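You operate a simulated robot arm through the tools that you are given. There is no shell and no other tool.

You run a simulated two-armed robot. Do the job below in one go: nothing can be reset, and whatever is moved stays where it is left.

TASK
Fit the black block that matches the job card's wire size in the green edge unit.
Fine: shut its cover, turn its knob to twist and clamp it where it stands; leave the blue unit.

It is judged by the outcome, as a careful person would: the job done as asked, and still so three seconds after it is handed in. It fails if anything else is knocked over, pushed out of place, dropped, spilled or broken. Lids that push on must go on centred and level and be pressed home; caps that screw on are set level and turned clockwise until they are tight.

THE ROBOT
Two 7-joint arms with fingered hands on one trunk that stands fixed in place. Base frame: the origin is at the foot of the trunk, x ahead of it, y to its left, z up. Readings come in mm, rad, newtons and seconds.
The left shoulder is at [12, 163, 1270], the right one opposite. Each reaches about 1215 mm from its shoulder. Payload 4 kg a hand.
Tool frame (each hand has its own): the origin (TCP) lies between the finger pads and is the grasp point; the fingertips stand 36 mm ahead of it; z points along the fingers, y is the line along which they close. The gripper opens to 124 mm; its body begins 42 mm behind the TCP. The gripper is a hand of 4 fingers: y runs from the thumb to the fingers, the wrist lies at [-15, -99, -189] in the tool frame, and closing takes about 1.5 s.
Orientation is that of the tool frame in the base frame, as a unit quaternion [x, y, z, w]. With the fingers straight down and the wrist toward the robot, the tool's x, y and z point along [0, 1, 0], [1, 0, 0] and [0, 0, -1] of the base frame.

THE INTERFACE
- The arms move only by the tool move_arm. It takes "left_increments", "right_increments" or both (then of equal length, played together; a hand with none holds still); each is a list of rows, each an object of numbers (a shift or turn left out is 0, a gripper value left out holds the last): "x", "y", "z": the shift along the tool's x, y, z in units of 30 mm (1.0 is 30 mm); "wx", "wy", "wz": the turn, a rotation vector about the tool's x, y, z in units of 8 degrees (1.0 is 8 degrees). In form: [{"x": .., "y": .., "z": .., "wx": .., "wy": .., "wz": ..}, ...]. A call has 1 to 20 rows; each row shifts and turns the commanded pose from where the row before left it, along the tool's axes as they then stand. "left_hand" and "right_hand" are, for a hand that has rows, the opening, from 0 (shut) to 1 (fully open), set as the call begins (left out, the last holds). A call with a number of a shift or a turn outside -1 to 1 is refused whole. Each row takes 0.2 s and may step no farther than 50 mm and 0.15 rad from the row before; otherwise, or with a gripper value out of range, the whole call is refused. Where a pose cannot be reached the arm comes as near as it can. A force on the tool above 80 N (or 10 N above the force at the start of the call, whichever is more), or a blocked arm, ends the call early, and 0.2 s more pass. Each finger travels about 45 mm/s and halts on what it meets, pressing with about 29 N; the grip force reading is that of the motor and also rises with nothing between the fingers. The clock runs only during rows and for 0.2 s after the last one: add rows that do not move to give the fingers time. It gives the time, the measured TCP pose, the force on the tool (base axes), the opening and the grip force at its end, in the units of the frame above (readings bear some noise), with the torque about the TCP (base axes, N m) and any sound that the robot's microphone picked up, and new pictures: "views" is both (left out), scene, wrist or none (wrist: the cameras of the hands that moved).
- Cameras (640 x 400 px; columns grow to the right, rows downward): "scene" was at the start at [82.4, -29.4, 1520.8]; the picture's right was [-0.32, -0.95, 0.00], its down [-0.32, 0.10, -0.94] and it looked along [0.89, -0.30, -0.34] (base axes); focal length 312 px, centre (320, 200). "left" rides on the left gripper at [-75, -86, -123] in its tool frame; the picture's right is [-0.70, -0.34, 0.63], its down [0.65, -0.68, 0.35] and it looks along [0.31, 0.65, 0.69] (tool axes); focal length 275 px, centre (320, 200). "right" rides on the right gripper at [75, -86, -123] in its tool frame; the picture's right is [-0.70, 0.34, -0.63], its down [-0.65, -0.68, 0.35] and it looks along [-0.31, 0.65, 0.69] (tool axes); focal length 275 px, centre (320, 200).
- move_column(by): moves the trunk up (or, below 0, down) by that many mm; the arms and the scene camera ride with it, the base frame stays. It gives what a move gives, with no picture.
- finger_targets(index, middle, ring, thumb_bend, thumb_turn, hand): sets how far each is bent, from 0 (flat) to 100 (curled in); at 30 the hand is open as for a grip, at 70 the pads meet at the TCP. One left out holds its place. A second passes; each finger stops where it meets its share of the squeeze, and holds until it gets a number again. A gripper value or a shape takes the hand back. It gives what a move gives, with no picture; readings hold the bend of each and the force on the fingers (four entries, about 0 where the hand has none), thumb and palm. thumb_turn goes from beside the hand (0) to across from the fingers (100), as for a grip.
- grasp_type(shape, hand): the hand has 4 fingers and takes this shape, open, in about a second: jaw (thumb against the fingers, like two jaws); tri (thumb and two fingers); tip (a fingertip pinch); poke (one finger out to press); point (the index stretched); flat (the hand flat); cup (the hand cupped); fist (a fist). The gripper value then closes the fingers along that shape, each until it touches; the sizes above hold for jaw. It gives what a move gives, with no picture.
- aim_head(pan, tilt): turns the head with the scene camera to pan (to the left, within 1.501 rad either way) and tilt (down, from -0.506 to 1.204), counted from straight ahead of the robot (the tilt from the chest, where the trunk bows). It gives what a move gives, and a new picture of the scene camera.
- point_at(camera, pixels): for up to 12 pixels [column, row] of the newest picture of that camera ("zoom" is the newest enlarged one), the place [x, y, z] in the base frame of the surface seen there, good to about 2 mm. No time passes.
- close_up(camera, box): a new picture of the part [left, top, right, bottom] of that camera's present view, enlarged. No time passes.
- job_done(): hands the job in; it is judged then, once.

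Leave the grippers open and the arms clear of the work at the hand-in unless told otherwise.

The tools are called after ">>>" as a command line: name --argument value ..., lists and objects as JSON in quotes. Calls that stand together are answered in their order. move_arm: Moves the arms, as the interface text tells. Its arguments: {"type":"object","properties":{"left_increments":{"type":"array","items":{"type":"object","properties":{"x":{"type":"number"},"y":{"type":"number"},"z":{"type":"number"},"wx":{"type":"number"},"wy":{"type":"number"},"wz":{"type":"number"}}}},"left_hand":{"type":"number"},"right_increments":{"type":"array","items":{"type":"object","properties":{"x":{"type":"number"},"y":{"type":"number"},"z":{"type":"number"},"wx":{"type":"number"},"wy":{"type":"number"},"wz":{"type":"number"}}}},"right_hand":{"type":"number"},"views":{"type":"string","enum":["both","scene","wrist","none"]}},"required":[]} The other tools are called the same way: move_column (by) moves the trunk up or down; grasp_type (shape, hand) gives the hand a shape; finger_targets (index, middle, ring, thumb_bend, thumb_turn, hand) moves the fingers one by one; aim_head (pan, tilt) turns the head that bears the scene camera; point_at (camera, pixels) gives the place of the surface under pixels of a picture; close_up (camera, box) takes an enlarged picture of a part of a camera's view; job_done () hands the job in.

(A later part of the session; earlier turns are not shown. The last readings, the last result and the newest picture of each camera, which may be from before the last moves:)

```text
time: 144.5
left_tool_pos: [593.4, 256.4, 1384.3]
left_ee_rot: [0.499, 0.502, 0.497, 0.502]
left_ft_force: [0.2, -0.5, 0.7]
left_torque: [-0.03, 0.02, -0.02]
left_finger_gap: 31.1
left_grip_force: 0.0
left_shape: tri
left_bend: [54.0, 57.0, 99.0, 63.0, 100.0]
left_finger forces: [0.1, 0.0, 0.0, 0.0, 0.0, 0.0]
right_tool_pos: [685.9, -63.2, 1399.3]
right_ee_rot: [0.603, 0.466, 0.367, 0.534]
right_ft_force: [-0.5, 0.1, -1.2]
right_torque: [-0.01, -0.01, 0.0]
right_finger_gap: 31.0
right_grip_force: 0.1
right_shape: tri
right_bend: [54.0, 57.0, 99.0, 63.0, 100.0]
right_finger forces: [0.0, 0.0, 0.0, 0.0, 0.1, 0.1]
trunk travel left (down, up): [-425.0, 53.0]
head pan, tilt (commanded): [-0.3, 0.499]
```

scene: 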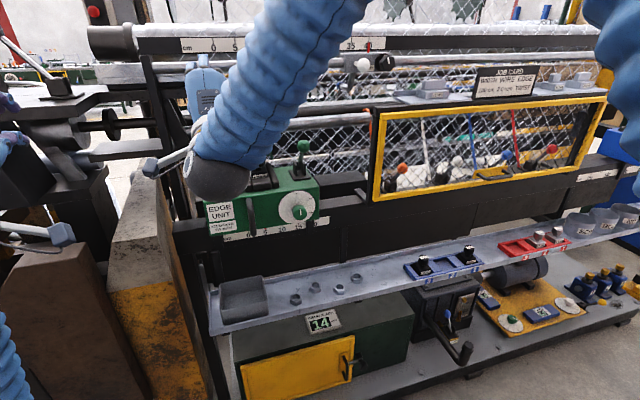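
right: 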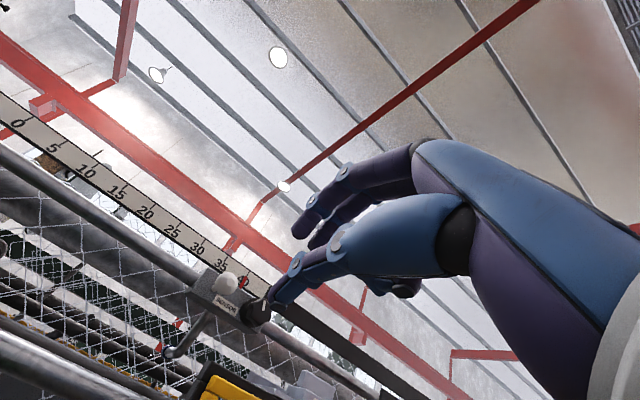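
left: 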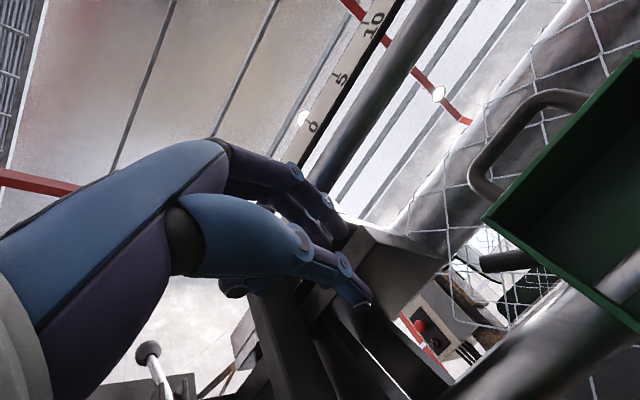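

That works: (686,−63,1399). I'll go on forward along the hand's axis to about (876,−58,1357), roughly 100 mm short of the handle.

>>> move_arm --right_increments '[{"x": 0.3, "y": -0.043, "z": 0.876}, {"x": 0.3, "y": -0.043, "z": 0.876}, {"x": 0.3, "y": -0.043, "z": 0.876}, {}]' --views "none"

>>> move_arm --right_increments '[{"x": 0.3, "y": -0.043, "z": 0.876}, {"x": 0.3, "y": -0.043, "z": 0.876}, {"x": 0.3, "y": -0.043, "z": 0.876}, {"x": 0.3, "y": -0.043, "z": 0.876}, {}]' --views "both"

```text
time: 145.5
left_tool_pos: [593.8, 256.4, 1386.7]
left_ee_rot: [0.498, 0.502, 0.498, 0.502]
left_ft_force: [-0.7, 0.1, -0.5]
left_torque: [-0.03, -0.02, -0.01]
left_finger_gap: 30.9
left_grip_force: 0.0
left_shape: tri
left_bend: [54.0, 57.0, 99.0, 63.0, 100.0]
left_finger forces: [0.0, 0.0, 0.1, 0.0, 0.0, 0.0]
right_tool_pos: [767.7, -61.9, 1381.5]
right_ee_rot: [0.603, 0.464, 0.368, 0.534]
right_ft_force: [0.1, -0.2, -0.9]
right_torque: [0.0, 0.02, -0.03]
right_finger_gap: 31.3
right_grip_force: 0.1
right_shape: tri
right_bend: [54.0, 57.0, 99.0, 63.0, 100.0]
right_finger forces: [0.0, 0.0, 0.0, 0.0, 0.0, 0.0]
trunk travel left (down, up): [-425.0, 53.0]
head pan, tilt (commanded): [-0.3, 0.499]
```

```text
time: 146.7
left_tool_pos: [592.6, 253.7, 1386.3]
left_ee_rot: [0.499, 0.502, 0.498, 0.502]
left_ft_force: [-0.3, -0.3, 0.5]
left_torque: [0.0, -0.01, 0.0]
left_finger_gap: 31.0
left_grip_force: 0.1
left_shape: tri
left_bend: [54.0, 57.0, 99.0, 63.0, 100.0]
left_finger forces: [0.0, 0.0, 0.1, 0.0, 0.0, 0.0]
right_tool_pos: [872.4, -52.1, 1362.6]
right_ee_rot: [0.609, 0.463, 0.363, 0.532]
right_ft_force: [0.0, -0.3, 0.0]
right_torque: [0.0, -0.01, 0.02]
right_finger_gap: 31.2
right_grip_force: 0.0
right_shape: tri
right_bend: [54.0, 57.0, 99.0, 63.0, 100.0]
right_finger forces: [0.0, 0.0, 0.1, 0.0, 0.0, 0.1]
right hand out of reach, approached as far as the arm can: row 4
trunk travel left (down, up): [-425.0, 53.0]
head pan, tilt (commanded): [-0.3, 0.499]
```

scene: 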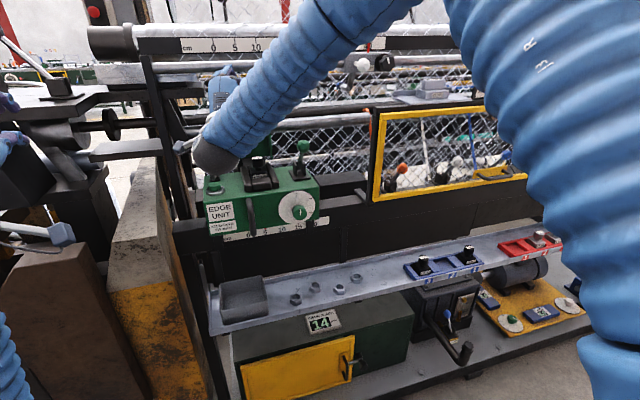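
right: 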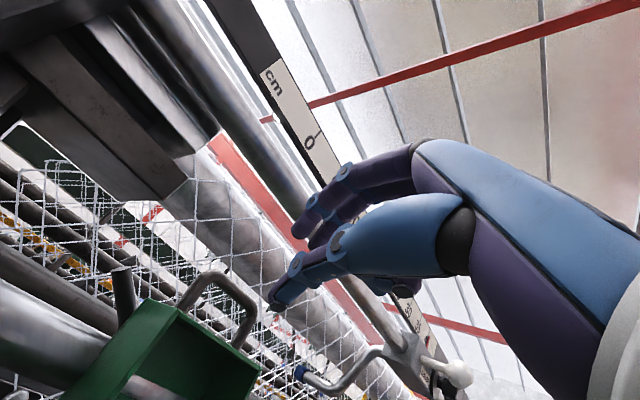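

Near its limit again at (872,−52,1363). A bit more yaw to the right should give the reach; I'll turn another 8° and look.

>>> move_arm --right_increments '[{"wy": -0.5}, {"wy": -0.5}, {}]' --views "wrist"

>>> aim_head --pan 0.15 --tilt 0.35

```text
time: 147.5
left_tool_pos: [592.6, 254.7, 1385.3]
left_ee_rot: [0.5, 0.501, 0.497, 0.502]
left_ft_force: [0.7, -0.1, -0.8]
left_torque: [0.02, -0.03, 0.01]
left_finger_gap: 31.2
left_grip_force: 0.2
left_shape: tri
left_bend: [54.0, 57.0, 99.0, 63.0, 100.0]
left_finger forces: [0.0, 0.0, 0.1, 0.1, 0.0, 0.0]
right_tool_pos: [873.5, -51.6, 1361.1]
right_ee_rot: [0.628, 0.427, 0.324, 0.564]
right_ft_force: [-0.4, 0.3, 0.2]
right_torque: [-0.01, -0.01, 0.01]
right_finger_gap: 30.8
right_grip_force: 0.1
right_shape: tri
right_bend: [54.0, 57.0, 99.0, 63.0, 100.0]
right_finger forces: [0.1, 0.0, 0.0, 0.0, 0.0, 0.0]
trunk travel left (down, up): [-425.0, 53.0]
head pan, tilt (commanded): [-0.3, 0.499]
```

right: 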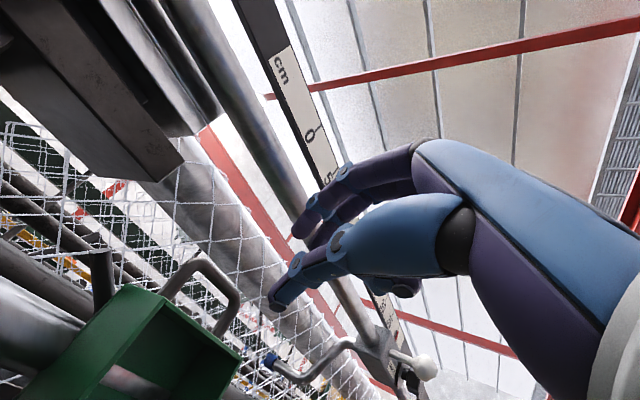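

```text
time: 148.4
left_tool_pos: [595.1, 254.9, 1385.5]
left_ee_rot: [0.499, 0.502, 0.498, 0.502]
left_ft_force: [0.0, -0.1, 0.5]
left_torque: [0.03, 0.04, -0.01]
left_finger_gap: 31.1
left_grip_force: 0.2
left_shape: tri
left_bend: [54.0, 57.0, 99.0, 63.0, 100.0]
left_finger forces: [0.0, 0.0, 0.1, 0.0, 0.1, 0.1]
right_tool_pos: [874.0, -51.3, 1361.7]
right_ee_rot: [0.627, 0.427, 0.324, 0.564]
right_ft_force: [0.4, 0.6, 0.2]
right_torque: [0.0, 0.0, 0.02]
right_finger_gap: 30.9
right_grip_force: 0.0
right_shape: tri
right_bend: [54.0, 57.0, 99.0, 63.0, 100.0]
right_finger forces: [0.0, 0.0, 0.0, 0.0, 0.0, 0.1]
trunk travel left (down, up): [-425.0, 53.0]
head pan, tilt (commanded): [0.15, 0.351]
```

scene: 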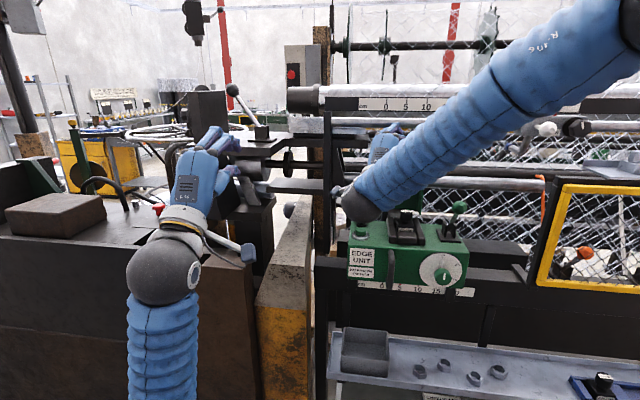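

The hand is clear and in line. I'll approach the handle in small steps: first about 60 mm.

>>> move_arm --right_increments '[{"x": 0.1, "y": -0.03, "z": 0.65}, {"x": 0.1, "y": -0.03, "z": 0.65}, {"x": 0.05, "y": -0.03, "z": 0.65}, {}]' --views "both"

>>> close_up --camera "right" --box '[120, 200, 360, 380]'

>>> close_up --camera "scene" --box '[340, 80, 480, 220]'

```text
time: 149.4
left_tool_pos: [593.3, 255.6, 1384.4]
left_ee_rot: [0.499, 0.502, 0.498, 0.502]
left_ft_force: [0.5, 0.6, 0.0]
left_torque: [0.02, -0.01, 0.01]
left_finger_gap: 31.2
left_grip_force: 0.0
left_shape: tri
left_bend: [54.0, 57.0, 99.0, 63.0, 100.0]
left_finger forces: [0.0, 0.0, 0.0, 0.0, 0.0, 0.0]
right_tool_pos: [926.4, -70.6, 1349.3]
right_ee_rot: [0.628, 0.427, 0.324, 0.564]
right_ft_force: [0.6, -0.4, -0.6]
right_torque: [-0.02, 0.02, 0.0]
right_finger_gap: 30.9
right_grip_force: 0.0
right_shape: tri
right_bend: [54.0, 57.0, 99.0, 63.0, 100.0]
right_finger forces: [0.0, 0.0, 0.0, 0.1, 0.0, 0.1]
trunk travel left (down, up): [-425.0, 53.0]
head pan, tilt (commanded): [0.15, 0.351]
```

scene: 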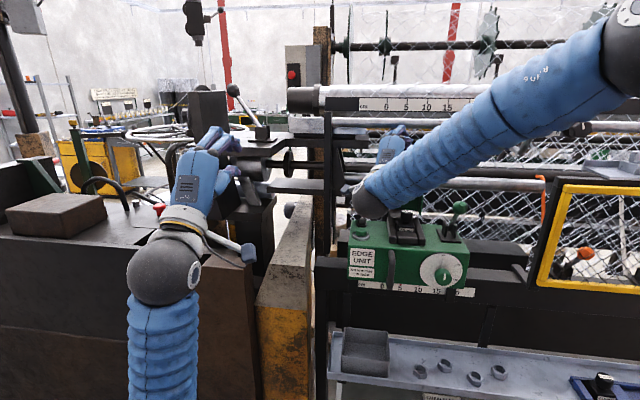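
right: 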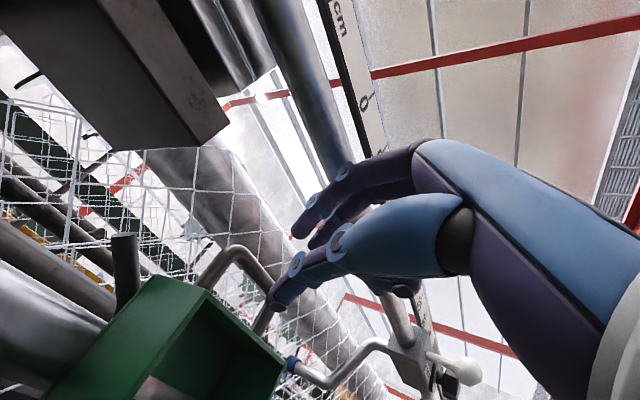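

```text
2.22 times, centred on (240, 290) of right
```

zoom: 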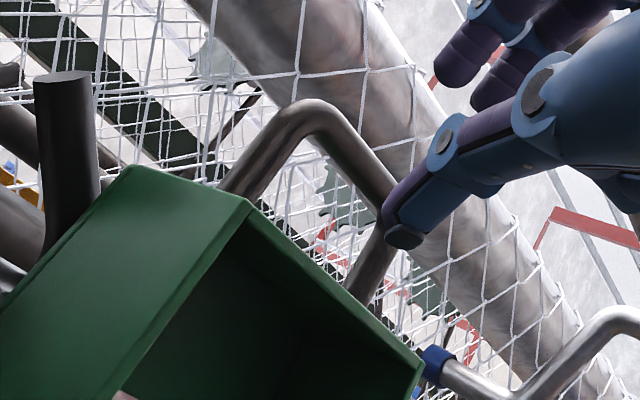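

```text
2.86 times, centred on (410, 150) of scene
```

zoom: 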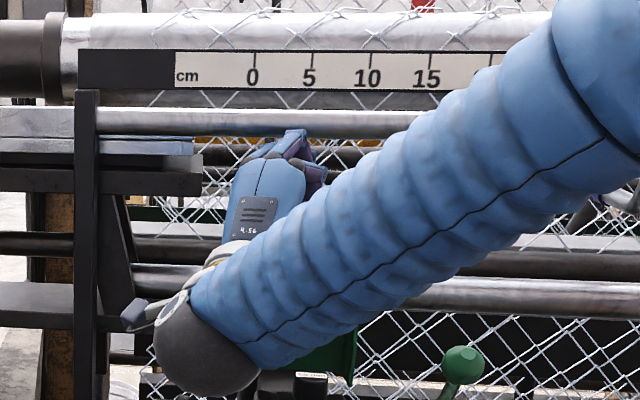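

Reachable now. I'll zoom with the wrist camera and measure the handle bar and thumb tip.

>>> close_up --camera "right" --box '[120, 200, 360, 380]'

>>> point_at --camera "zoom" --pixels '[[300, 110], [340, 150], [375, 195], [260, 150], [235, 190], [370, 265], [405, 235], [415, 200], [445, 145], [245, 215], [330, 300], [480, 60]]'

```text
2.22 times, centred on (240, 290) of right
```

zoom: 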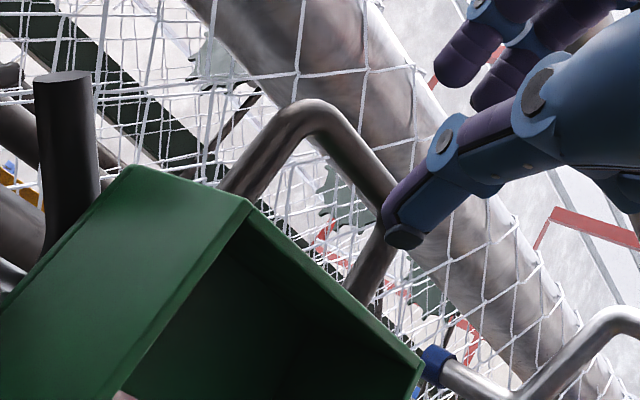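

```text
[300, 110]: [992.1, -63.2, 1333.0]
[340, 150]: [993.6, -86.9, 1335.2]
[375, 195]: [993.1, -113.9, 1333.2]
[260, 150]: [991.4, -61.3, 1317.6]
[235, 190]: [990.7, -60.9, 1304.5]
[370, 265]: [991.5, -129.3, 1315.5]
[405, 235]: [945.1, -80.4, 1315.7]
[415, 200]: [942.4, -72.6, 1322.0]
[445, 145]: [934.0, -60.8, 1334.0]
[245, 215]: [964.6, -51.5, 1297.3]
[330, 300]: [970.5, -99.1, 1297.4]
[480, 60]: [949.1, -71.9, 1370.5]
```

Thumb and bar are as calculated: bar centre ≈(997,1337), thumb will pass about 9 mm under the bar and 10 mm above the cover's end. I'll move in the last 52 mm.

>>> move_arm --right_increments '[{"x": 0.073, "z": 0.58}, {"x": 0.073, "z": 0.58}, {"x": 0.073, "z": 0.57}, {}]' --views "wrist"

>>> close_up --camera "right" --box '[160, 180, 380, 360]'

```text
time: 150.4
left_tool_pos: [594.0, 254.9, 1384.9]
left_ee_rot: [0.5, 0.501, 0.497, 0.502]
left_ft_force: [0.5, 0.0, -0.6]
left_torque: [0.04, 0.01, 0.01]
left_finger_gap: 31.3
left_grip_force: 0.1
left_shape: tri
left_bend: [54.0, 57.0, 99.0, 63.0, 100.0]
left_finger forces: [0.1, 0.1, 0.0, 0.0, 0.0, 0.0]
right_tool_pos: [976.6, -82.2, 1341.1]
right_ee_rot: [0.633, 0.425, 0.321, 0.563]
right_ft_force: [0.6, -0.6, -4.6]
right_torque: [0.06, -0.02, 0.0]
right_finger_gap: 30.2
right_grip_force: 0.1
right_shape: tri
right_bend: [54.0, 58.0, 99.0, 63.0, 100.0]
right_finger forces: [0.0, 3.9, 0.0, 0.0, 0.0, 0.0]
right hand out of reach, approached as far as the arm can: row 3
trunk travel left (down, up): [-425.0, 53.0]
head pan, tilt (commanded): [0.15, 0.351]
```

right: 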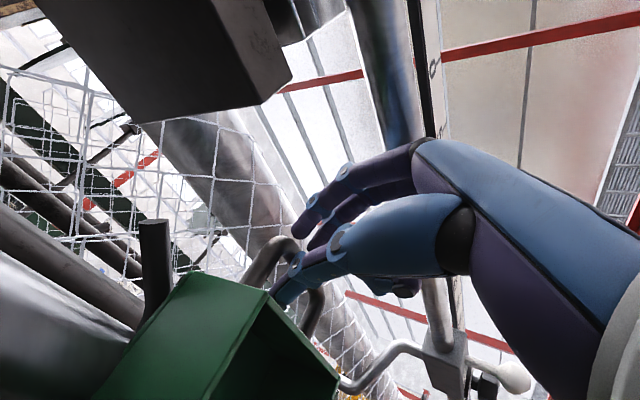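

```text
2.22 times, centred on (270, 270) of right
```

zoom: 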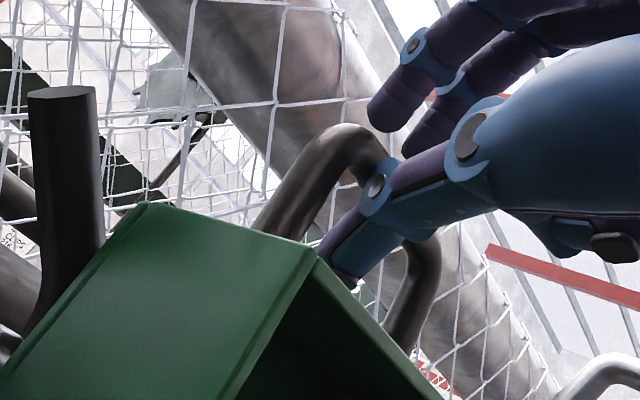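

The thumb is through the loop under the bar. The middle finger's back lightly touches the silver bar above (4 N), so I'll lower 4 mm and close the fingers on the handle.

>>> move_arm --right_increments '[{"y": -0.13}, {}, {}, {}, {}, {}, {}, {}]' --right_hand 0.0 --views "wrist"

>>> close_up --camera "right" --box '[160, 180, 380, 360]'

```text
time: 152.2
left_tool_pos: [594.8, 255.6, 1385.6]
left_ee_rot: [0.5, 0.501, 0.497, 0.502]
left_ft_force: [0.1, 0.2, 0.4]
left_torque: [-0.01, -0.02, -0.03]
left_finger_gap: 31.0
left_grip_force: 0.1
left_shape: tri
left_bend: [54.0, 57.0, 99.0, 63.0, 100.0]
left_finger forces: [0.1, 0.1, 0.0, 0.1, 0.0, 0.0]
right_tool_pos: [975.0, -80.1, 1337.6]
right_ee_rot: [0.632, 0.426, 0.321, 0.562]
right_ft_force: [-3.7, 1.3, -5.9]
right_torque: [0.04, 0.04, -0.06]
right_finger_gap: 7.6
right_grip_force: 28.9
right_shape: tri
right_bend: [70.0, 65.0, 100.0, 67.0, 100.0]
right_finger forces: [13.3, 10.0, 0.0, 0.0, 30.7, 0.0]
trunk travel left (down, up): [-425.0, 53.0]
head pan, tilt (commanded): [0.15, 0.351]
```

right: 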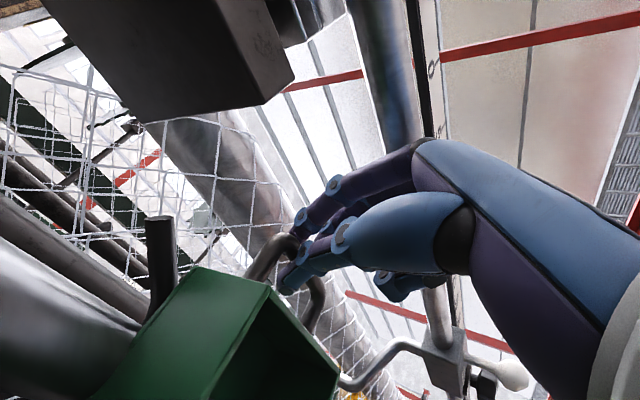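

```text
2.22 times, centred on (270, 270) of right
```

zoom: 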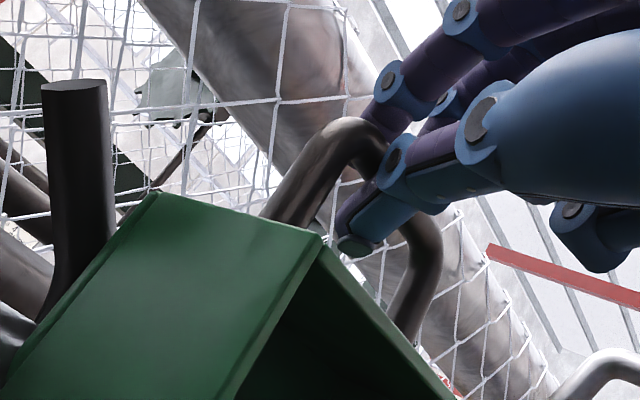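

The bar is firmly gripped (index 13, middle 10, thumb 31 N). Now I'll swing the cover over about its hinge, first about 15°.

>>> move_arm --right_increments '[{"x": -0.274, "y": -0.025, "z": -0.562}, {"x": -0.233, "y": -0.072, "z": -0.478}, {"x": -0.23, "y": -0.118, "z": -0.471}, {}]' --views "both"

```text
time: 153.2
left_tool_pos: [593.0, 255.3, 1385.7]
left_ee_rot: [0.499, 0.501, 0.497, 0.502]
left_ft_force: [0.1, 0.6, 0.1]
left_torque: [0.02, -0.01, 0.0]
left_finger_gap: 30.9
left_grip_force: 0.0
left_shape: tri
left_bend: [54.0, 57.0, 99.0, 63.0, 100.0]
left_finger forces: [0.0, 0.0, 0.1, 0.1, 0.0, 0.0]
right_tool_pos: [924.6, -83.2, 1341.3]
right_ee_rot: [0.627, 0.426, 0.325, 0.565]
right_ft_force: [1.4, 3.6, 5.0]
right_torque: [-0.18, -0.33, 0.01]
right_finger_gap: 7.8
right_grip_force: 29.1
right_shape: tri
right_bend: [70.0, 65.0, 100.0, 67.0, 100.0]
right_finger forces: [14.7, 15.9, 0.0, 0.0, 24.5, 0.0]
trunk travel left (down, up): [-425.0, 53.0]
head pan, tilt (commanded): [0.15, 0.351]
```

scene: 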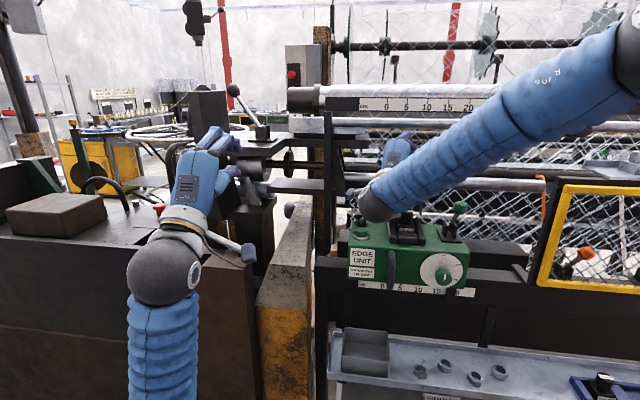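
right: 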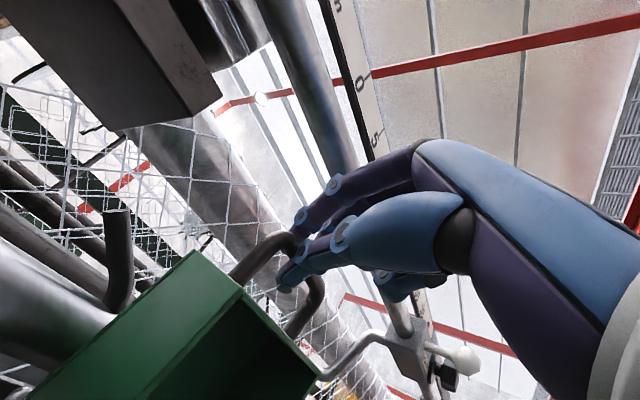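

The cover follows with little force. I continue along the arc.

>>> move_arm --right_increments '[{"x": -0.225, "y": -0.164, "z": -0.46}, {"x": -0.218, "y": -0.208, "z": -0.447}, {"x": -0.209, "y": -0.252, "z": -0.428}, {"x": -0.199, "y": -0.288, "z": -0.406}, {}]' --views "both"

```text
time: 154.4
left_tool_pos: [592.1, 254.4, 1385.7]
left_ee_rot: [0.499, 0.501, 0.498, 0.502]
left_ft_force: [0.8, -0.3, 0.3]
left_torque: [-0.02, -0.01, 0.0]
left_finger_gap: 31.0
left_grip_force: 0.0
left_shape: tri
left_bend: [54.0, 57.0, 99.0, 63.0, 100.0]
left_finger forces: [0.0, 0.0, 0.1, 0.0, 0.1, 0.1]
right_tool_pos: [861.4, -81.9, 1323.9]
right_ee_rot: [0.627, 0.427, 0.325, 0.565]
right_ft_force: [-1.8, 4.7, 9.6]
right_torque: [-0.36, -0.47, -0.09]
right_finger_gap: 8.4
right_grip_force: 28.9
right_shape: tri
right_bend: [70.0, 63.0, 100.0, 67.0, 100.0]
right_finger forces: [14.7, 21.2, 0.0, 0.0, 24.3, 0.1]
trunk travel left (down, up): [-425.0, 53.0]
head pan, tilt (commanded): [0.15, 0.351]
```

scene: 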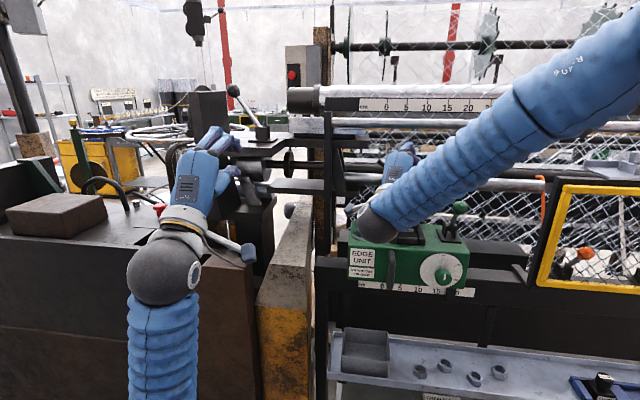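
right: 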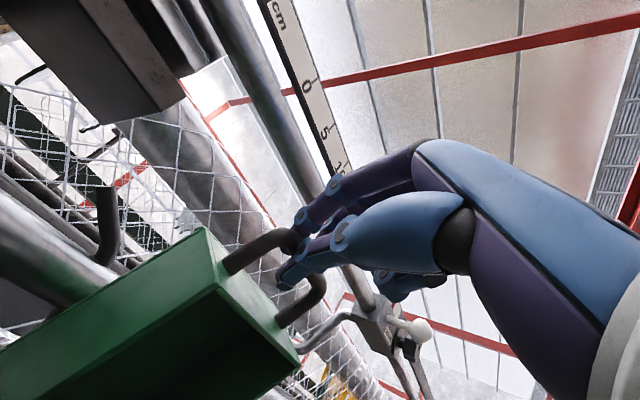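

Cover is about 35° over. Continuing.

>>> move_arm --right_increments '[{"x": -0.187, "y": -0.331, "z": -0.381}, {"x": -0.174, "y": -0.366, "z": -0.354}, {"x": -0.16, "y": -0.397, "z": -0.324}, {"x": -0.144, "y": -0.428, "z": -0.292}, {}]' --views "both"

```text
time: 155.6
left_tool_pos: [592.7, 255.6, 1385.7]
left_ee_rot: [0.499, 0.502, 0.498, 0.502]
left_ft_force: [0.5, -0.6, 0.0]
left_torque: [0.01, 0.0, 0.01]
left_finger_gap: 31.2
left_grip_force: 0.0
left_shape: tri
left_bend: [54.0, 57.0, 99.0, 63.0, 100.0]
left_finger forces: [0.0, 0.0, 0.0, 0.0, 0.1, 0.1]
right_tool_pos: [809.0, -84.0, 1287.3]
right_ee_rot: [0.627, 0.427, 0.324, 0.565]
right_ft_force: [-5.0, 5.6, 5.4]
right_torque: [-0.34, -0.37, -0.09]
right_finger_gap: 9.3
right_grip_force: 29.2
right_shape: tri
right_bend: [70.0, 63.0, 100.0, 67.0, 100.0]
right_finger forces: [12.9, 22.7, 0.0, 0.1, 27.0, 0.1]
trunk travel left (down, up): [-425.0, 53.0]
head pan, tilt (commanded): [0.15, 0.351]
```

scene: 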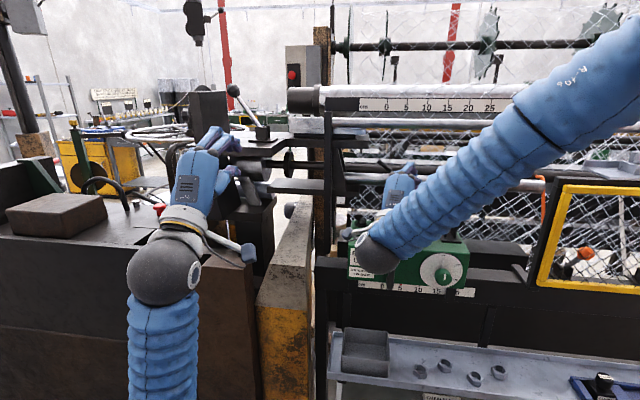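
right: 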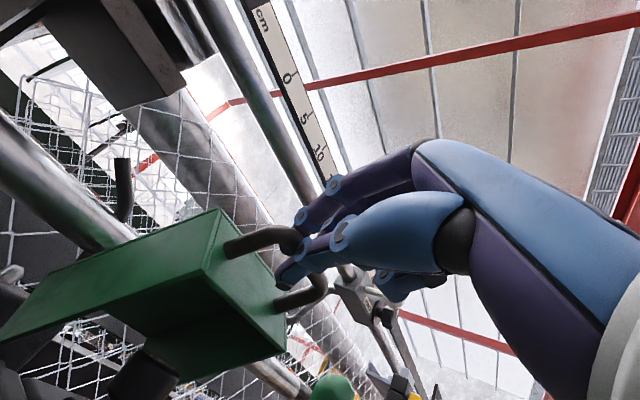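

About 55° over, all smooth. Next rows.

>>> move_arm --right_increments '[{"x": -0.128, "y": -0.455, "z": -0.257}, {"x": -0.11, "y": -0.478, "z": -0.22}, {"x": -0.092, "y": -0.498, "z": -0.183}, {"x": -0.073, "y": -0.513, "z": -0.144}, {}]' --views "both"

```text
time: 156.8
left_tool_pos: [593.3, 253.2, 1385.4]
left_ee_rot: [0.498, 0.502, 0.498, 0.501]
left_ft_force: [0.3, -0.3, 0.1]
left_torque: [-0.01, 0.03, -0.01]
left_finger_gap: 30.9
left_grip_force: 0.1
left_shape: tri
left_bend: [54.0, 57.0, 99.0, 63.0, 100.0]
left_finger forces: [0.0, 0.0, 0.1, 0.0, 0.1, 0.1]
right_tool_pos: [772.2, -83.8, 1233.4]
right_ee_rot: [0.628, 0.426, 0.323, 0.565]
right_ft_force: [-6.0, 4.4, 3.2]
right_torque: [-0.36, -0.29, -0.12]
right_finger_gap: 9.8
right_grip_force: 29.1
right_shape: tri
right_bend: [70.0, 74.0, 100.0, 67.0, 100.0]
right_finger forces: [13.1, 23.6, 0.1, 0.0, 29.9, 0.0]
trunk travel left (down, up): [-425.0, 53.0]
head pan, tilt (commanded): [0.15, 0.351]
```

scene: 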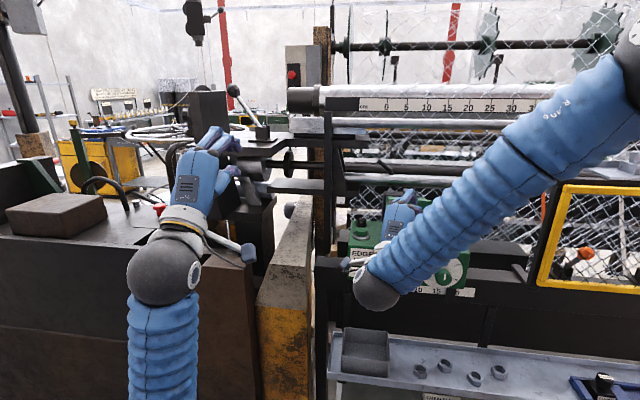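
right: 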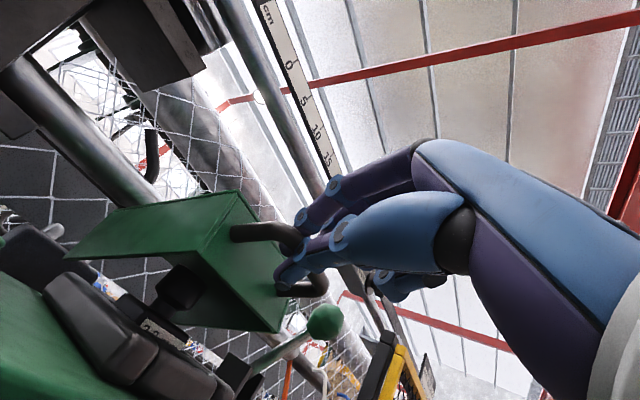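

Nearly closed. The last part now, more slowly.

>>> move_arm --right_increments '[{"x": -0.026, "y": -0.263, "z": -0.05}, {"x": -0.025, "y": -0.262, "z": -0.05}, {"x": -0.017, "y": -0.267, "z": -0.03}, {"x": -0.016, "y": -0.267, "z": -0.03}, {}]' --views "wrist"

```text
time: 158.0
left_tool_pos: [593.6, 252.7, 1386.0]
left_ee_rot: [0.499, 0.501, 0.498, 0.501]
left_ft_force: [-0.1, -0.5, -0.7]
left_torque: [0.01, -0.01, 0.0]
left_finger_gap: 31.1
left_grip_force: 0.1
left_shape: tri
left_bend: [54.0, 57.0, 99.0, 63.0, 100.0]
left_finger forces: [0.0, 0.1, 0.1, 0.0, 0.1, 0.0]
right_tool_pos: [773.8, -78.8, 1213.5]
right_ee_rot: [0.63, 0.428, 0.322, 0.563]
right_ft_force: [-5.9, -5.6, 1.0]
right_torque: [0.09, -0.09, -0.16]
right_finger_gap: 2.6
right_grip_force: 28.9
right_shape: tri
right_bend: [70.0, 64.0, 100.0, 73.0, 100.0]
right_finger forces: [18.0, 10.5, 0.0, 0.0, 32.7, 0.0]
right hand out of reach, approached as far as the arm can: row 3, 4
trunk travel left (down, up): [-425.0, 53.0]
head pan, tilt (commanded): [0.15, 0.351]
```

right: 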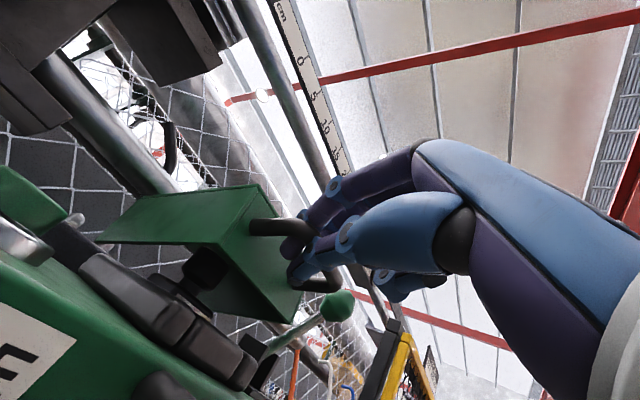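

The arm reached a limit and the pinch may have slid to the bar's edge (gap 2.6 mm). I'll look closely.

>>> close_up --camera "right" --box '[80, 160, 400, 400]'

>>> close_up --camera "right" --box '[220, 180, 380, 320]'

>>> point_at --camera "zoom" --pixels '[[180, 145], [230, 150], [300, 170], [310, 290], [380, 310], [280, 310], [220, 240], [120, 200], [290, 240], [330, 250], [150, 330], [200, 340]]'

```text
1.67 times, centred on (240, 280) of right
```

zoom: 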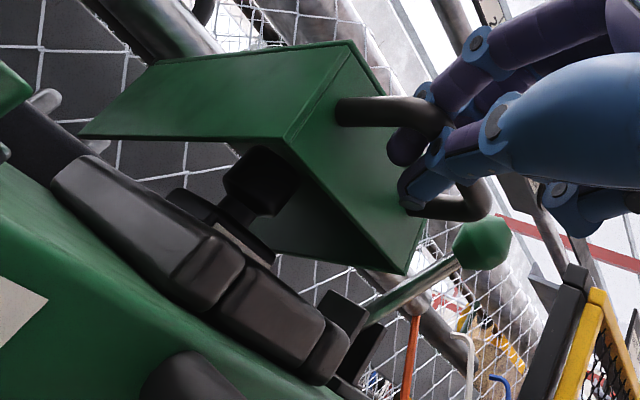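

```text
2.86 times, centred on (300, 250) of right
```

zoom: 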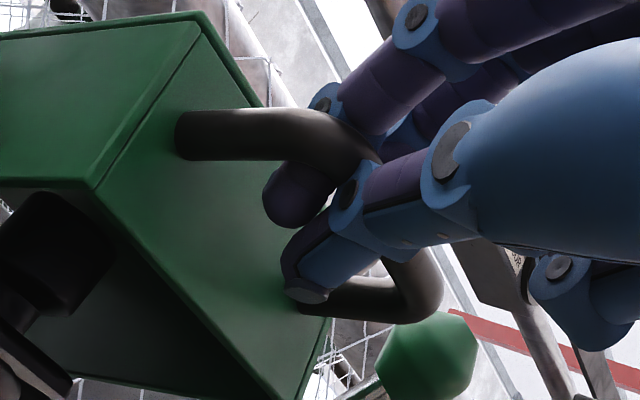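

```text
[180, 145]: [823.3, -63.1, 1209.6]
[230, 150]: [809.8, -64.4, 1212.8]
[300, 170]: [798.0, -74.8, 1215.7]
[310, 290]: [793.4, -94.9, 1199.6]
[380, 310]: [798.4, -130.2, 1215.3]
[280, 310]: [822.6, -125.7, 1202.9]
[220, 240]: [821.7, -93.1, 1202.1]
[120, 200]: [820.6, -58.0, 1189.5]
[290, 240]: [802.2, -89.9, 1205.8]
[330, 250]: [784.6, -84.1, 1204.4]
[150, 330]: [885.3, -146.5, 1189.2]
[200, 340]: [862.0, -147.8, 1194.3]
```

The index finger is hooked through the loop behind the bar with the thumb beneath, so the cover is still held, about 9° short of shut. I'll let the hand tip downward a little as I lower it, to stay within the wrist's limit.

>>> move_arm --right_increments '[{"wx": 0.4, "y": -0.15}, {"wx": 0.4, "y": -0.15}, {"wx": 0.4, "y": -0.15}, {}]' --views "wrist"

```text
time: 159.0
left_tool_pos: [592.1, 254.4, 1386.5]
left_ee_rot: [0.499, 0.502, 0.497, 0.502]
left_ft_force: [-0.1, -0.3, 0.1]
left_torque: [-0.01, 0.0, 0.01]
left_finger_gap: 31.1
left_grip_force: 0.0
left_shape: tri
left_bend: [54.0, 57.0, 99.0, 63.0, 100.0]
left_finger forces: [0.1, 0.0, 0.0, 0.0, 0.0, 0.1]
right_tool_pos: [768.7, -78.8, 1199.7]
right_ee_rot: [0.673, 0.452, 0.287, 0.51]
right_ft_force: [-12.0, -8.9, 2.8]
right_torque: [0.09, -0.21, -0.1]
right_finger_gap: 2.5
right_grip_force: 28.7
right_shape: tri
right_bend: [70.0, 64.0, 100.0, 74.0, 100.0]
right_finger forces: [15.8, 9.4, 0.0, 0.1, 34.0, 0.1]
trunk travel left (down, up): [-425.0, 53.0]
head pan, tilt (commanded): [0.15, 0.351]
```

right: 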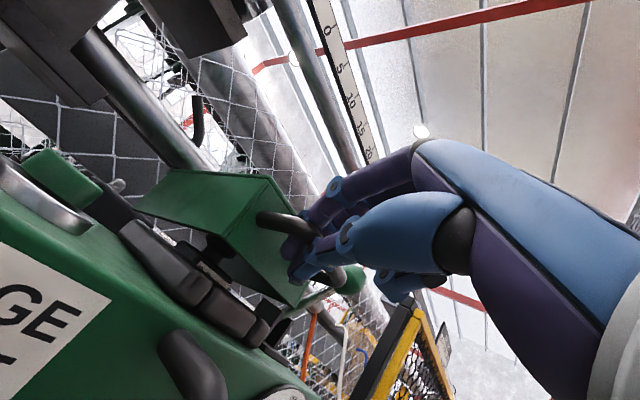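

>>> move_arm --right_increments '[{"wx": 0.3, "y": -0.16, "z": -0.08}, {"wx": 0.3, "y": -0.16, "z": -0.08}, {"wx": 0.2, "y": -0.16, "z": -0.05}, {}]' --views "wrist"

>>> close_up --camera "right" --box '[100, 140, 400, 360]'

```text
time: 160.0
left_tool_pos: [596.4, 252.1, 1383.7]
left_ee_rot: [0.5, 0.502, 0.497, 0.501]
left_ft_force: [-0.4, 0.2, 0.5]
left_torque: [-0.01, -0.01, 0.0]
left_finger_gap: 31.0
left_grip_force: 0.1
left_shape: tri
left_bend: [54.0, 57.0, 99.0, 63.0, 100.0]
left_finger forces: [0.0, 0.0, 0.0, 0.1, 0.0, 0.1]
right_tool_pos: [762.9, -75.7, 1188.1]
right_ee_rot: [0.702, 0.467, 0.26, 0.471]
right_ft_force: [24.4, -19.4, -4.7]
right_torque: [0.08, -0.05, -0.1]
right_finger_gap: 2.3
right_grip_force: 28.6
right_shape: tri
right_bend: [70.0, 64.0, 100.0, 74.0, 100.0]
right_finger forces: [22.3, 14.3, 0.0, 0.1, 21.8, 0.0]
trunk travel left (down, up): [-425.0, 53.0]
head pan, tilt (commanded): [0.15, 0.351]
```

right: 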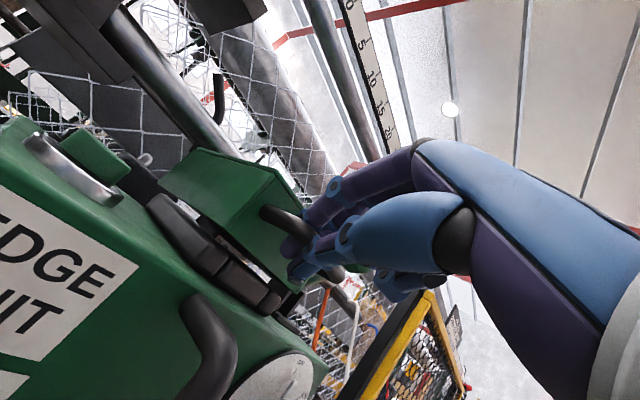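

```text
1.82 times, centred on (250, 250) of right
```

zoom: 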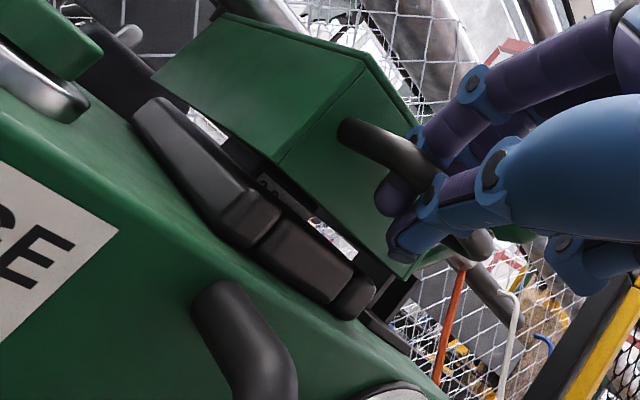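

The cover is within a few degrees of shut, and the hooked finger is tugging (24 N). I'll ease forward slightly and open the fingers so the cover can drop the last bit onto its seat.

>>> move_arm --right_increments '[{"z": 0.1}, {}, {}, {}, {}, {}]' --right_hand 0.35 --views "wrist"

>>> close_up --camera "right" --box '[100, 140, 400, 360]'

```text
time: 161.4
left_tool_pos: [593.2, 254.3, 1384.2]
left_ee_rot: [0.498, 0.502, 0.498, 0.501]
left_ft_force: [-0.7, -0.5, 0.3]
left_torque: [0.0, -0.01, 0.01]
left_finger_gap: 31.1
left_grip_force: 0.0
left_shape: tri
left_bend: [54.0, 57.0, 99.0, 63.0, 100.0]
left_finger forces: [0.1, 0.1, 0.0, 0.0, 0.1, 0.1]
right_tool_pos: [762.3, -74.5, 1187.4]
right_ee_rot: [0.7, 0.467, 0.261, 0.472]
right_ft_force: [-0.3, 0.4, 0.1]
right_torque: [0.01, -0.01, -0.01]
right_finger_gap: 42.8
right_grip_force: 0.1
right_shape: tri
right_bend: [49.0, 52.0, 99.0, 60.0, 100.0]
right_finger forces: [0.1, 0.0, 0.1, 0.0, 0.1, 0.0]
trunk travel left (down, up): [-425.0, 53.0]
head pan, tilt (commanded): [0.15, 0.351]
```

right: 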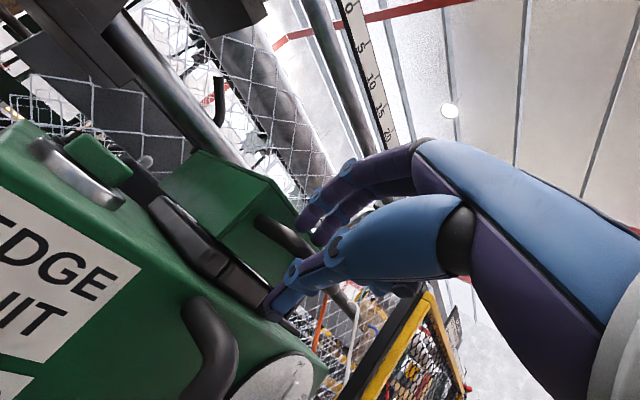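

```text
1.82 times, centred on (250, 250) of right
```

zoom: 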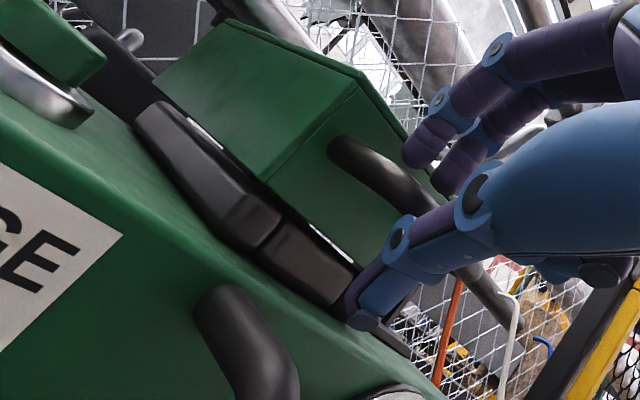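

The cover came down. I'll measure it: in the blue unit the shut cover's top is z≈1208 and its front lower edge ≈1158.

>>> point_at --camera "zoom" --pixels '[[230, 80], [300, 80], [270, 190], [350, 90], [300, 190], [350, 260], [255, 175], [340, 150], [375, 180], [320, 240], [225, 40], [400, 180]]'

>>> close_up --camera "scene" --box '[330, 170, 490, 310]'

```text
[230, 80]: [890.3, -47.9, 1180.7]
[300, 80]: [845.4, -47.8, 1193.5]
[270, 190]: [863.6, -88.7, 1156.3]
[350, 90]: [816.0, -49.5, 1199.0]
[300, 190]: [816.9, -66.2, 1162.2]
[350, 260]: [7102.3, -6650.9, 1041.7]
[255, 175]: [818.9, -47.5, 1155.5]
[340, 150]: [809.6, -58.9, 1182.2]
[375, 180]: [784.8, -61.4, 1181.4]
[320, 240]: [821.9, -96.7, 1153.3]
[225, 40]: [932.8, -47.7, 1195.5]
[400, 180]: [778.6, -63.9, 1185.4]
```

```text
2.86 times, centred on (410, 240) of scene
```

zoom: 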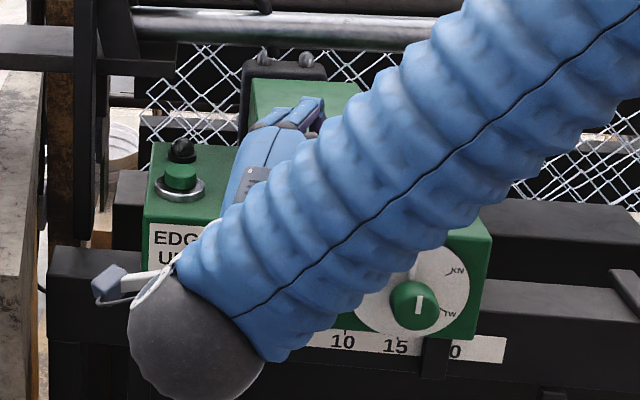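

The cover is shut: lower front edge at z≈1155, handle bar at z≈1184, just as on the blue unit. I'll withdraw the hand straight back from around the bar.

>>> move_arm --right_increments '[{"x": -0.183, "y": -0.109, "z": -0.364}, {"x": -0.183, "y": -0.109, "z": -0.364}, {"x": -0.366, "y": -0.218, "z": -0.727}, {"x": -0.366, "y": -0.218, "z": -0.727}, {}]' --views "wrist"

```text
time: 162.6
left_tool_pos: [595.5, 256.3, 1386.0]
left_ee_rot: [0.5, 0.501, 0.496, 0.502]
left_ft_force: [-0.1, -0.5, 0.0]
left_torque: [0.02, -0.03, -0.02]
left_finger_gap: 31.2
left_grip_force: 0.1
left_shape: tri
left_bend: [54.0, 57.0, 99.0, 63.0, 100.0]
left_finger forces: [0.0, 0.1, 0.0, 0.0, 0.0, 0.1]
right_tool_pos: [686.8, -77.5, 1197.8]
right_ee_rot: [0.7, 0.468, 0.261, 0.472]
right_ft_force: [0.9, -0.9, -0.3]
right_torque: [-0.01, 0.01, -0.01]
right_finger_gap: 43.3
right_grip_force: 0.1
right_shape: tri
right_bend: [49.0, 52.0, 99.0, 60.0, 100.0]
right_finger forces: [0.1, 0.0, 0.0, 0.1, 0.0, 0.0]
trunk travel left (down, up): [-425.0, 53.0]
head pan, tilt (commanded): [0.15, 0.351]
```

right: 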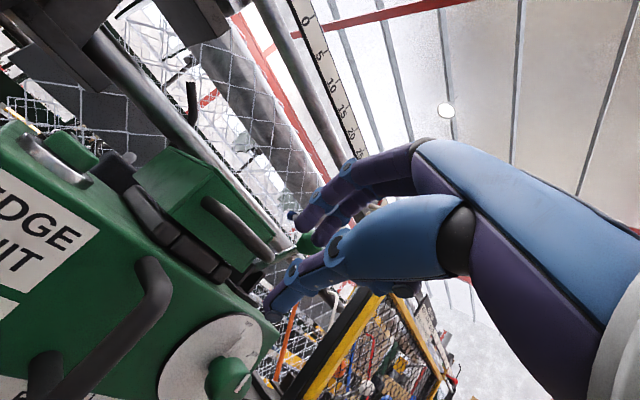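

The hand is clear and the cover stays shut. Next the knob. I'll take measurements of the dial, the knob and the front handle.

>>> close_up --camera "scene" --box '[410, 230, 480, 310]'

>>> point_at --camera "zoom" --pixels '[[330, 230], [300, 225], [360, 225], [330, 190], [330, 265], [335, 130], [300, 160], [390, 200], [330, 300], [240, 250], [370, 150], [335, 215]]'

>>> close_up --camera "right" --box '[100, 240, 300, 400]'

>>> point_at --camera "zoom" --pixels '[[410, 330], [395, 350], [430, 350], [360, 370], [300, 330], [180, 190], [120, 130], [110, 240], [150, 230], [390, 300], [420, 310], [60, 300]]'

```text
5.00 times, centred on (445, 270) of scene
```

zoom: 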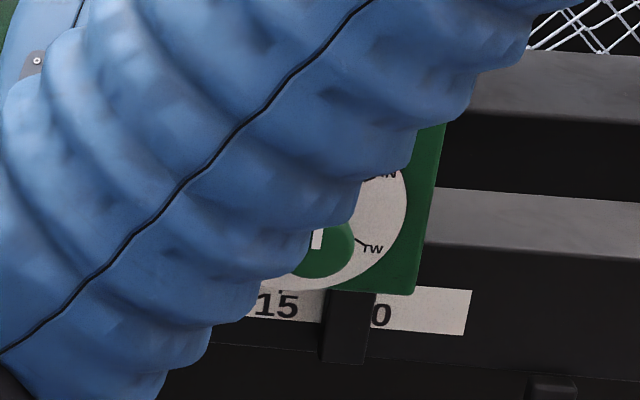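

```text
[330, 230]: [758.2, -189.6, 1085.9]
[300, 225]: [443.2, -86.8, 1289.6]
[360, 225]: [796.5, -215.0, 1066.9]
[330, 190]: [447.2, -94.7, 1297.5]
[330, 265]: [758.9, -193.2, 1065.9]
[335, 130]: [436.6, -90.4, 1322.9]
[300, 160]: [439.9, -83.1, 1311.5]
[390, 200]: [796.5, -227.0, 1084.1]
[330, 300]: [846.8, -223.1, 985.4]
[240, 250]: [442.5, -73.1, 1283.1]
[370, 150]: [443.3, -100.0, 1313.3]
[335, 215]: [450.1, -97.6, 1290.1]
```

```text
2.50 times, centred on (200, 320) of right
```

zoom: 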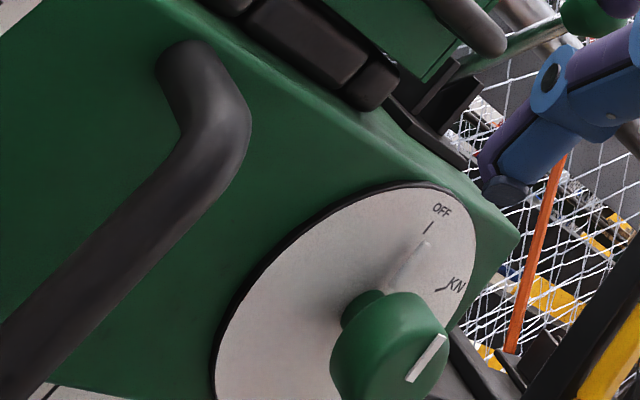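

```text
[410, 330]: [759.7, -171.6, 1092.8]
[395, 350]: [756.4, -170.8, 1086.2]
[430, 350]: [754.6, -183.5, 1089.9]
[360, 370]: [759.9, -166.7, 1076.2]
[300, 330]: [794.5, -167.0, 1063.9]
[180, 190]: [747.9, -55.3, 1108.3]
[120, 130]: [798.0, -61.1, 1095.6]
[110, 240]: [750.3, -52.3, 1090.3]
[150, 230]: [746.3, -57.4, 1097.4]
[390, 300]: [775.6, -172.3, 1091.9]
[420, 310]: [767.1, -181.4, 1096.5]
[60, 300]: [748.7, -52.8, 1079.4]
```

The knob's body spans x≈755–778, centre about (765,−183,1085), roughly 38 mm across; its front handle neighbour is far enough away (y≈−55). I'll bring the right hand toward a position in front of the knob and see how well it can point at it.

>>> move_arm --right_increments '[{"x": -0.45, "y": -0.5, "z": 0.2}, {"x": -0.45, "y": -0.5, "z": 0.2}, {}]' --right_hand 0.5 --views "none"

>>> move_arm --right_increments '[{"x": -0.45, "y": -0.5, "z": 0.3}, {"x": -0.45, "y": -0.5, "z": 0.3}, {}]' --views "wrist"

```text
time: 163.4
left_tool_pos: [593.3, 255.7, 1386.3]
left_ee_rot: [0.499, 0.501, 0.498, 0.502]
left_ft_force: [0.1, 0.0, -0.3]
left_torque: [0.0, 0.02, -0.02]
left_finger_gap: 31.1
left_grip_force: 0.1
left_shape: tri
left_bend: [54.0, 57.0, 99.0, 63.0, 100.0]
left_finger forces: [0.0, 0.0, 0.0, 0.0, 0.1, 0.0]
right_tool_pos: [673.4, -101.5, 1168.8]
right_ee_rot: [0.7, 0.467, 0.261, 0.473]
right_ft_force: [-0.3, -0.6, -0.6]
right_torque: [0.0, 0.03, -0.01]
right_finger_gap: 61.7
right_grip_force: 0.1
right_shape: tri
right_bend: [42.0, 46.0, 99.0, 56.0, 100.0]
right_finger forces: [0.0, 0.0, 0.0, 0.1, 0.0, 0.0]
trunk travel left (down, up): [-425.0, 53.0]
head pan, tilt (commanded): [0.15, 0.351]
```

```text
time: 164.2
left_tool_pos: [593.1, 255.7, 1385.2]
left_ee_rot: [0.499, 0.501, 0.498, 0.501]
left_ft_force: [0.1, -0.1, 0.4]
left_torque: [0.01, 0.01, 0.01]
left_finger_gap: 30.9
left_grip_force: 0.1
left_shape: tri
left_bend: [54.0, 57.0, 99.0, 63.0, 100.0]
left_finger forces: [0.0, 0.0, 0.1, 0.0, 0.0, 0.1]
right_tool_pos: [669.4, -128.5, 1142.4]
right_ee_rot: [0.7, 0.47, 0.261, 0.47]
right_ft_force: [0.8, -0.2, -1.1]
right_torque: [0.02, 0.0, -0.02]
right_finger_gap: 61.6
right_grip_force: 0.1
right_shape: tri
right_bend: [42.0, 46.0, 99.0, 56.0, 100.0]
right_finger forces: [0.0, 0.1, 0.0, 0.0, 0.0, 0.1]
right hand out of reach, approached as far as the arm can: row 2
trunk travel left (down, up): [-425.0, 53.0]
head pan, tilt (commanded): [0.15, 0.351]
```

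right: 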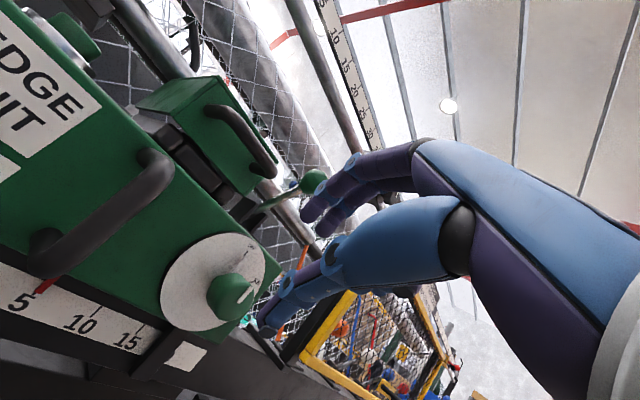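

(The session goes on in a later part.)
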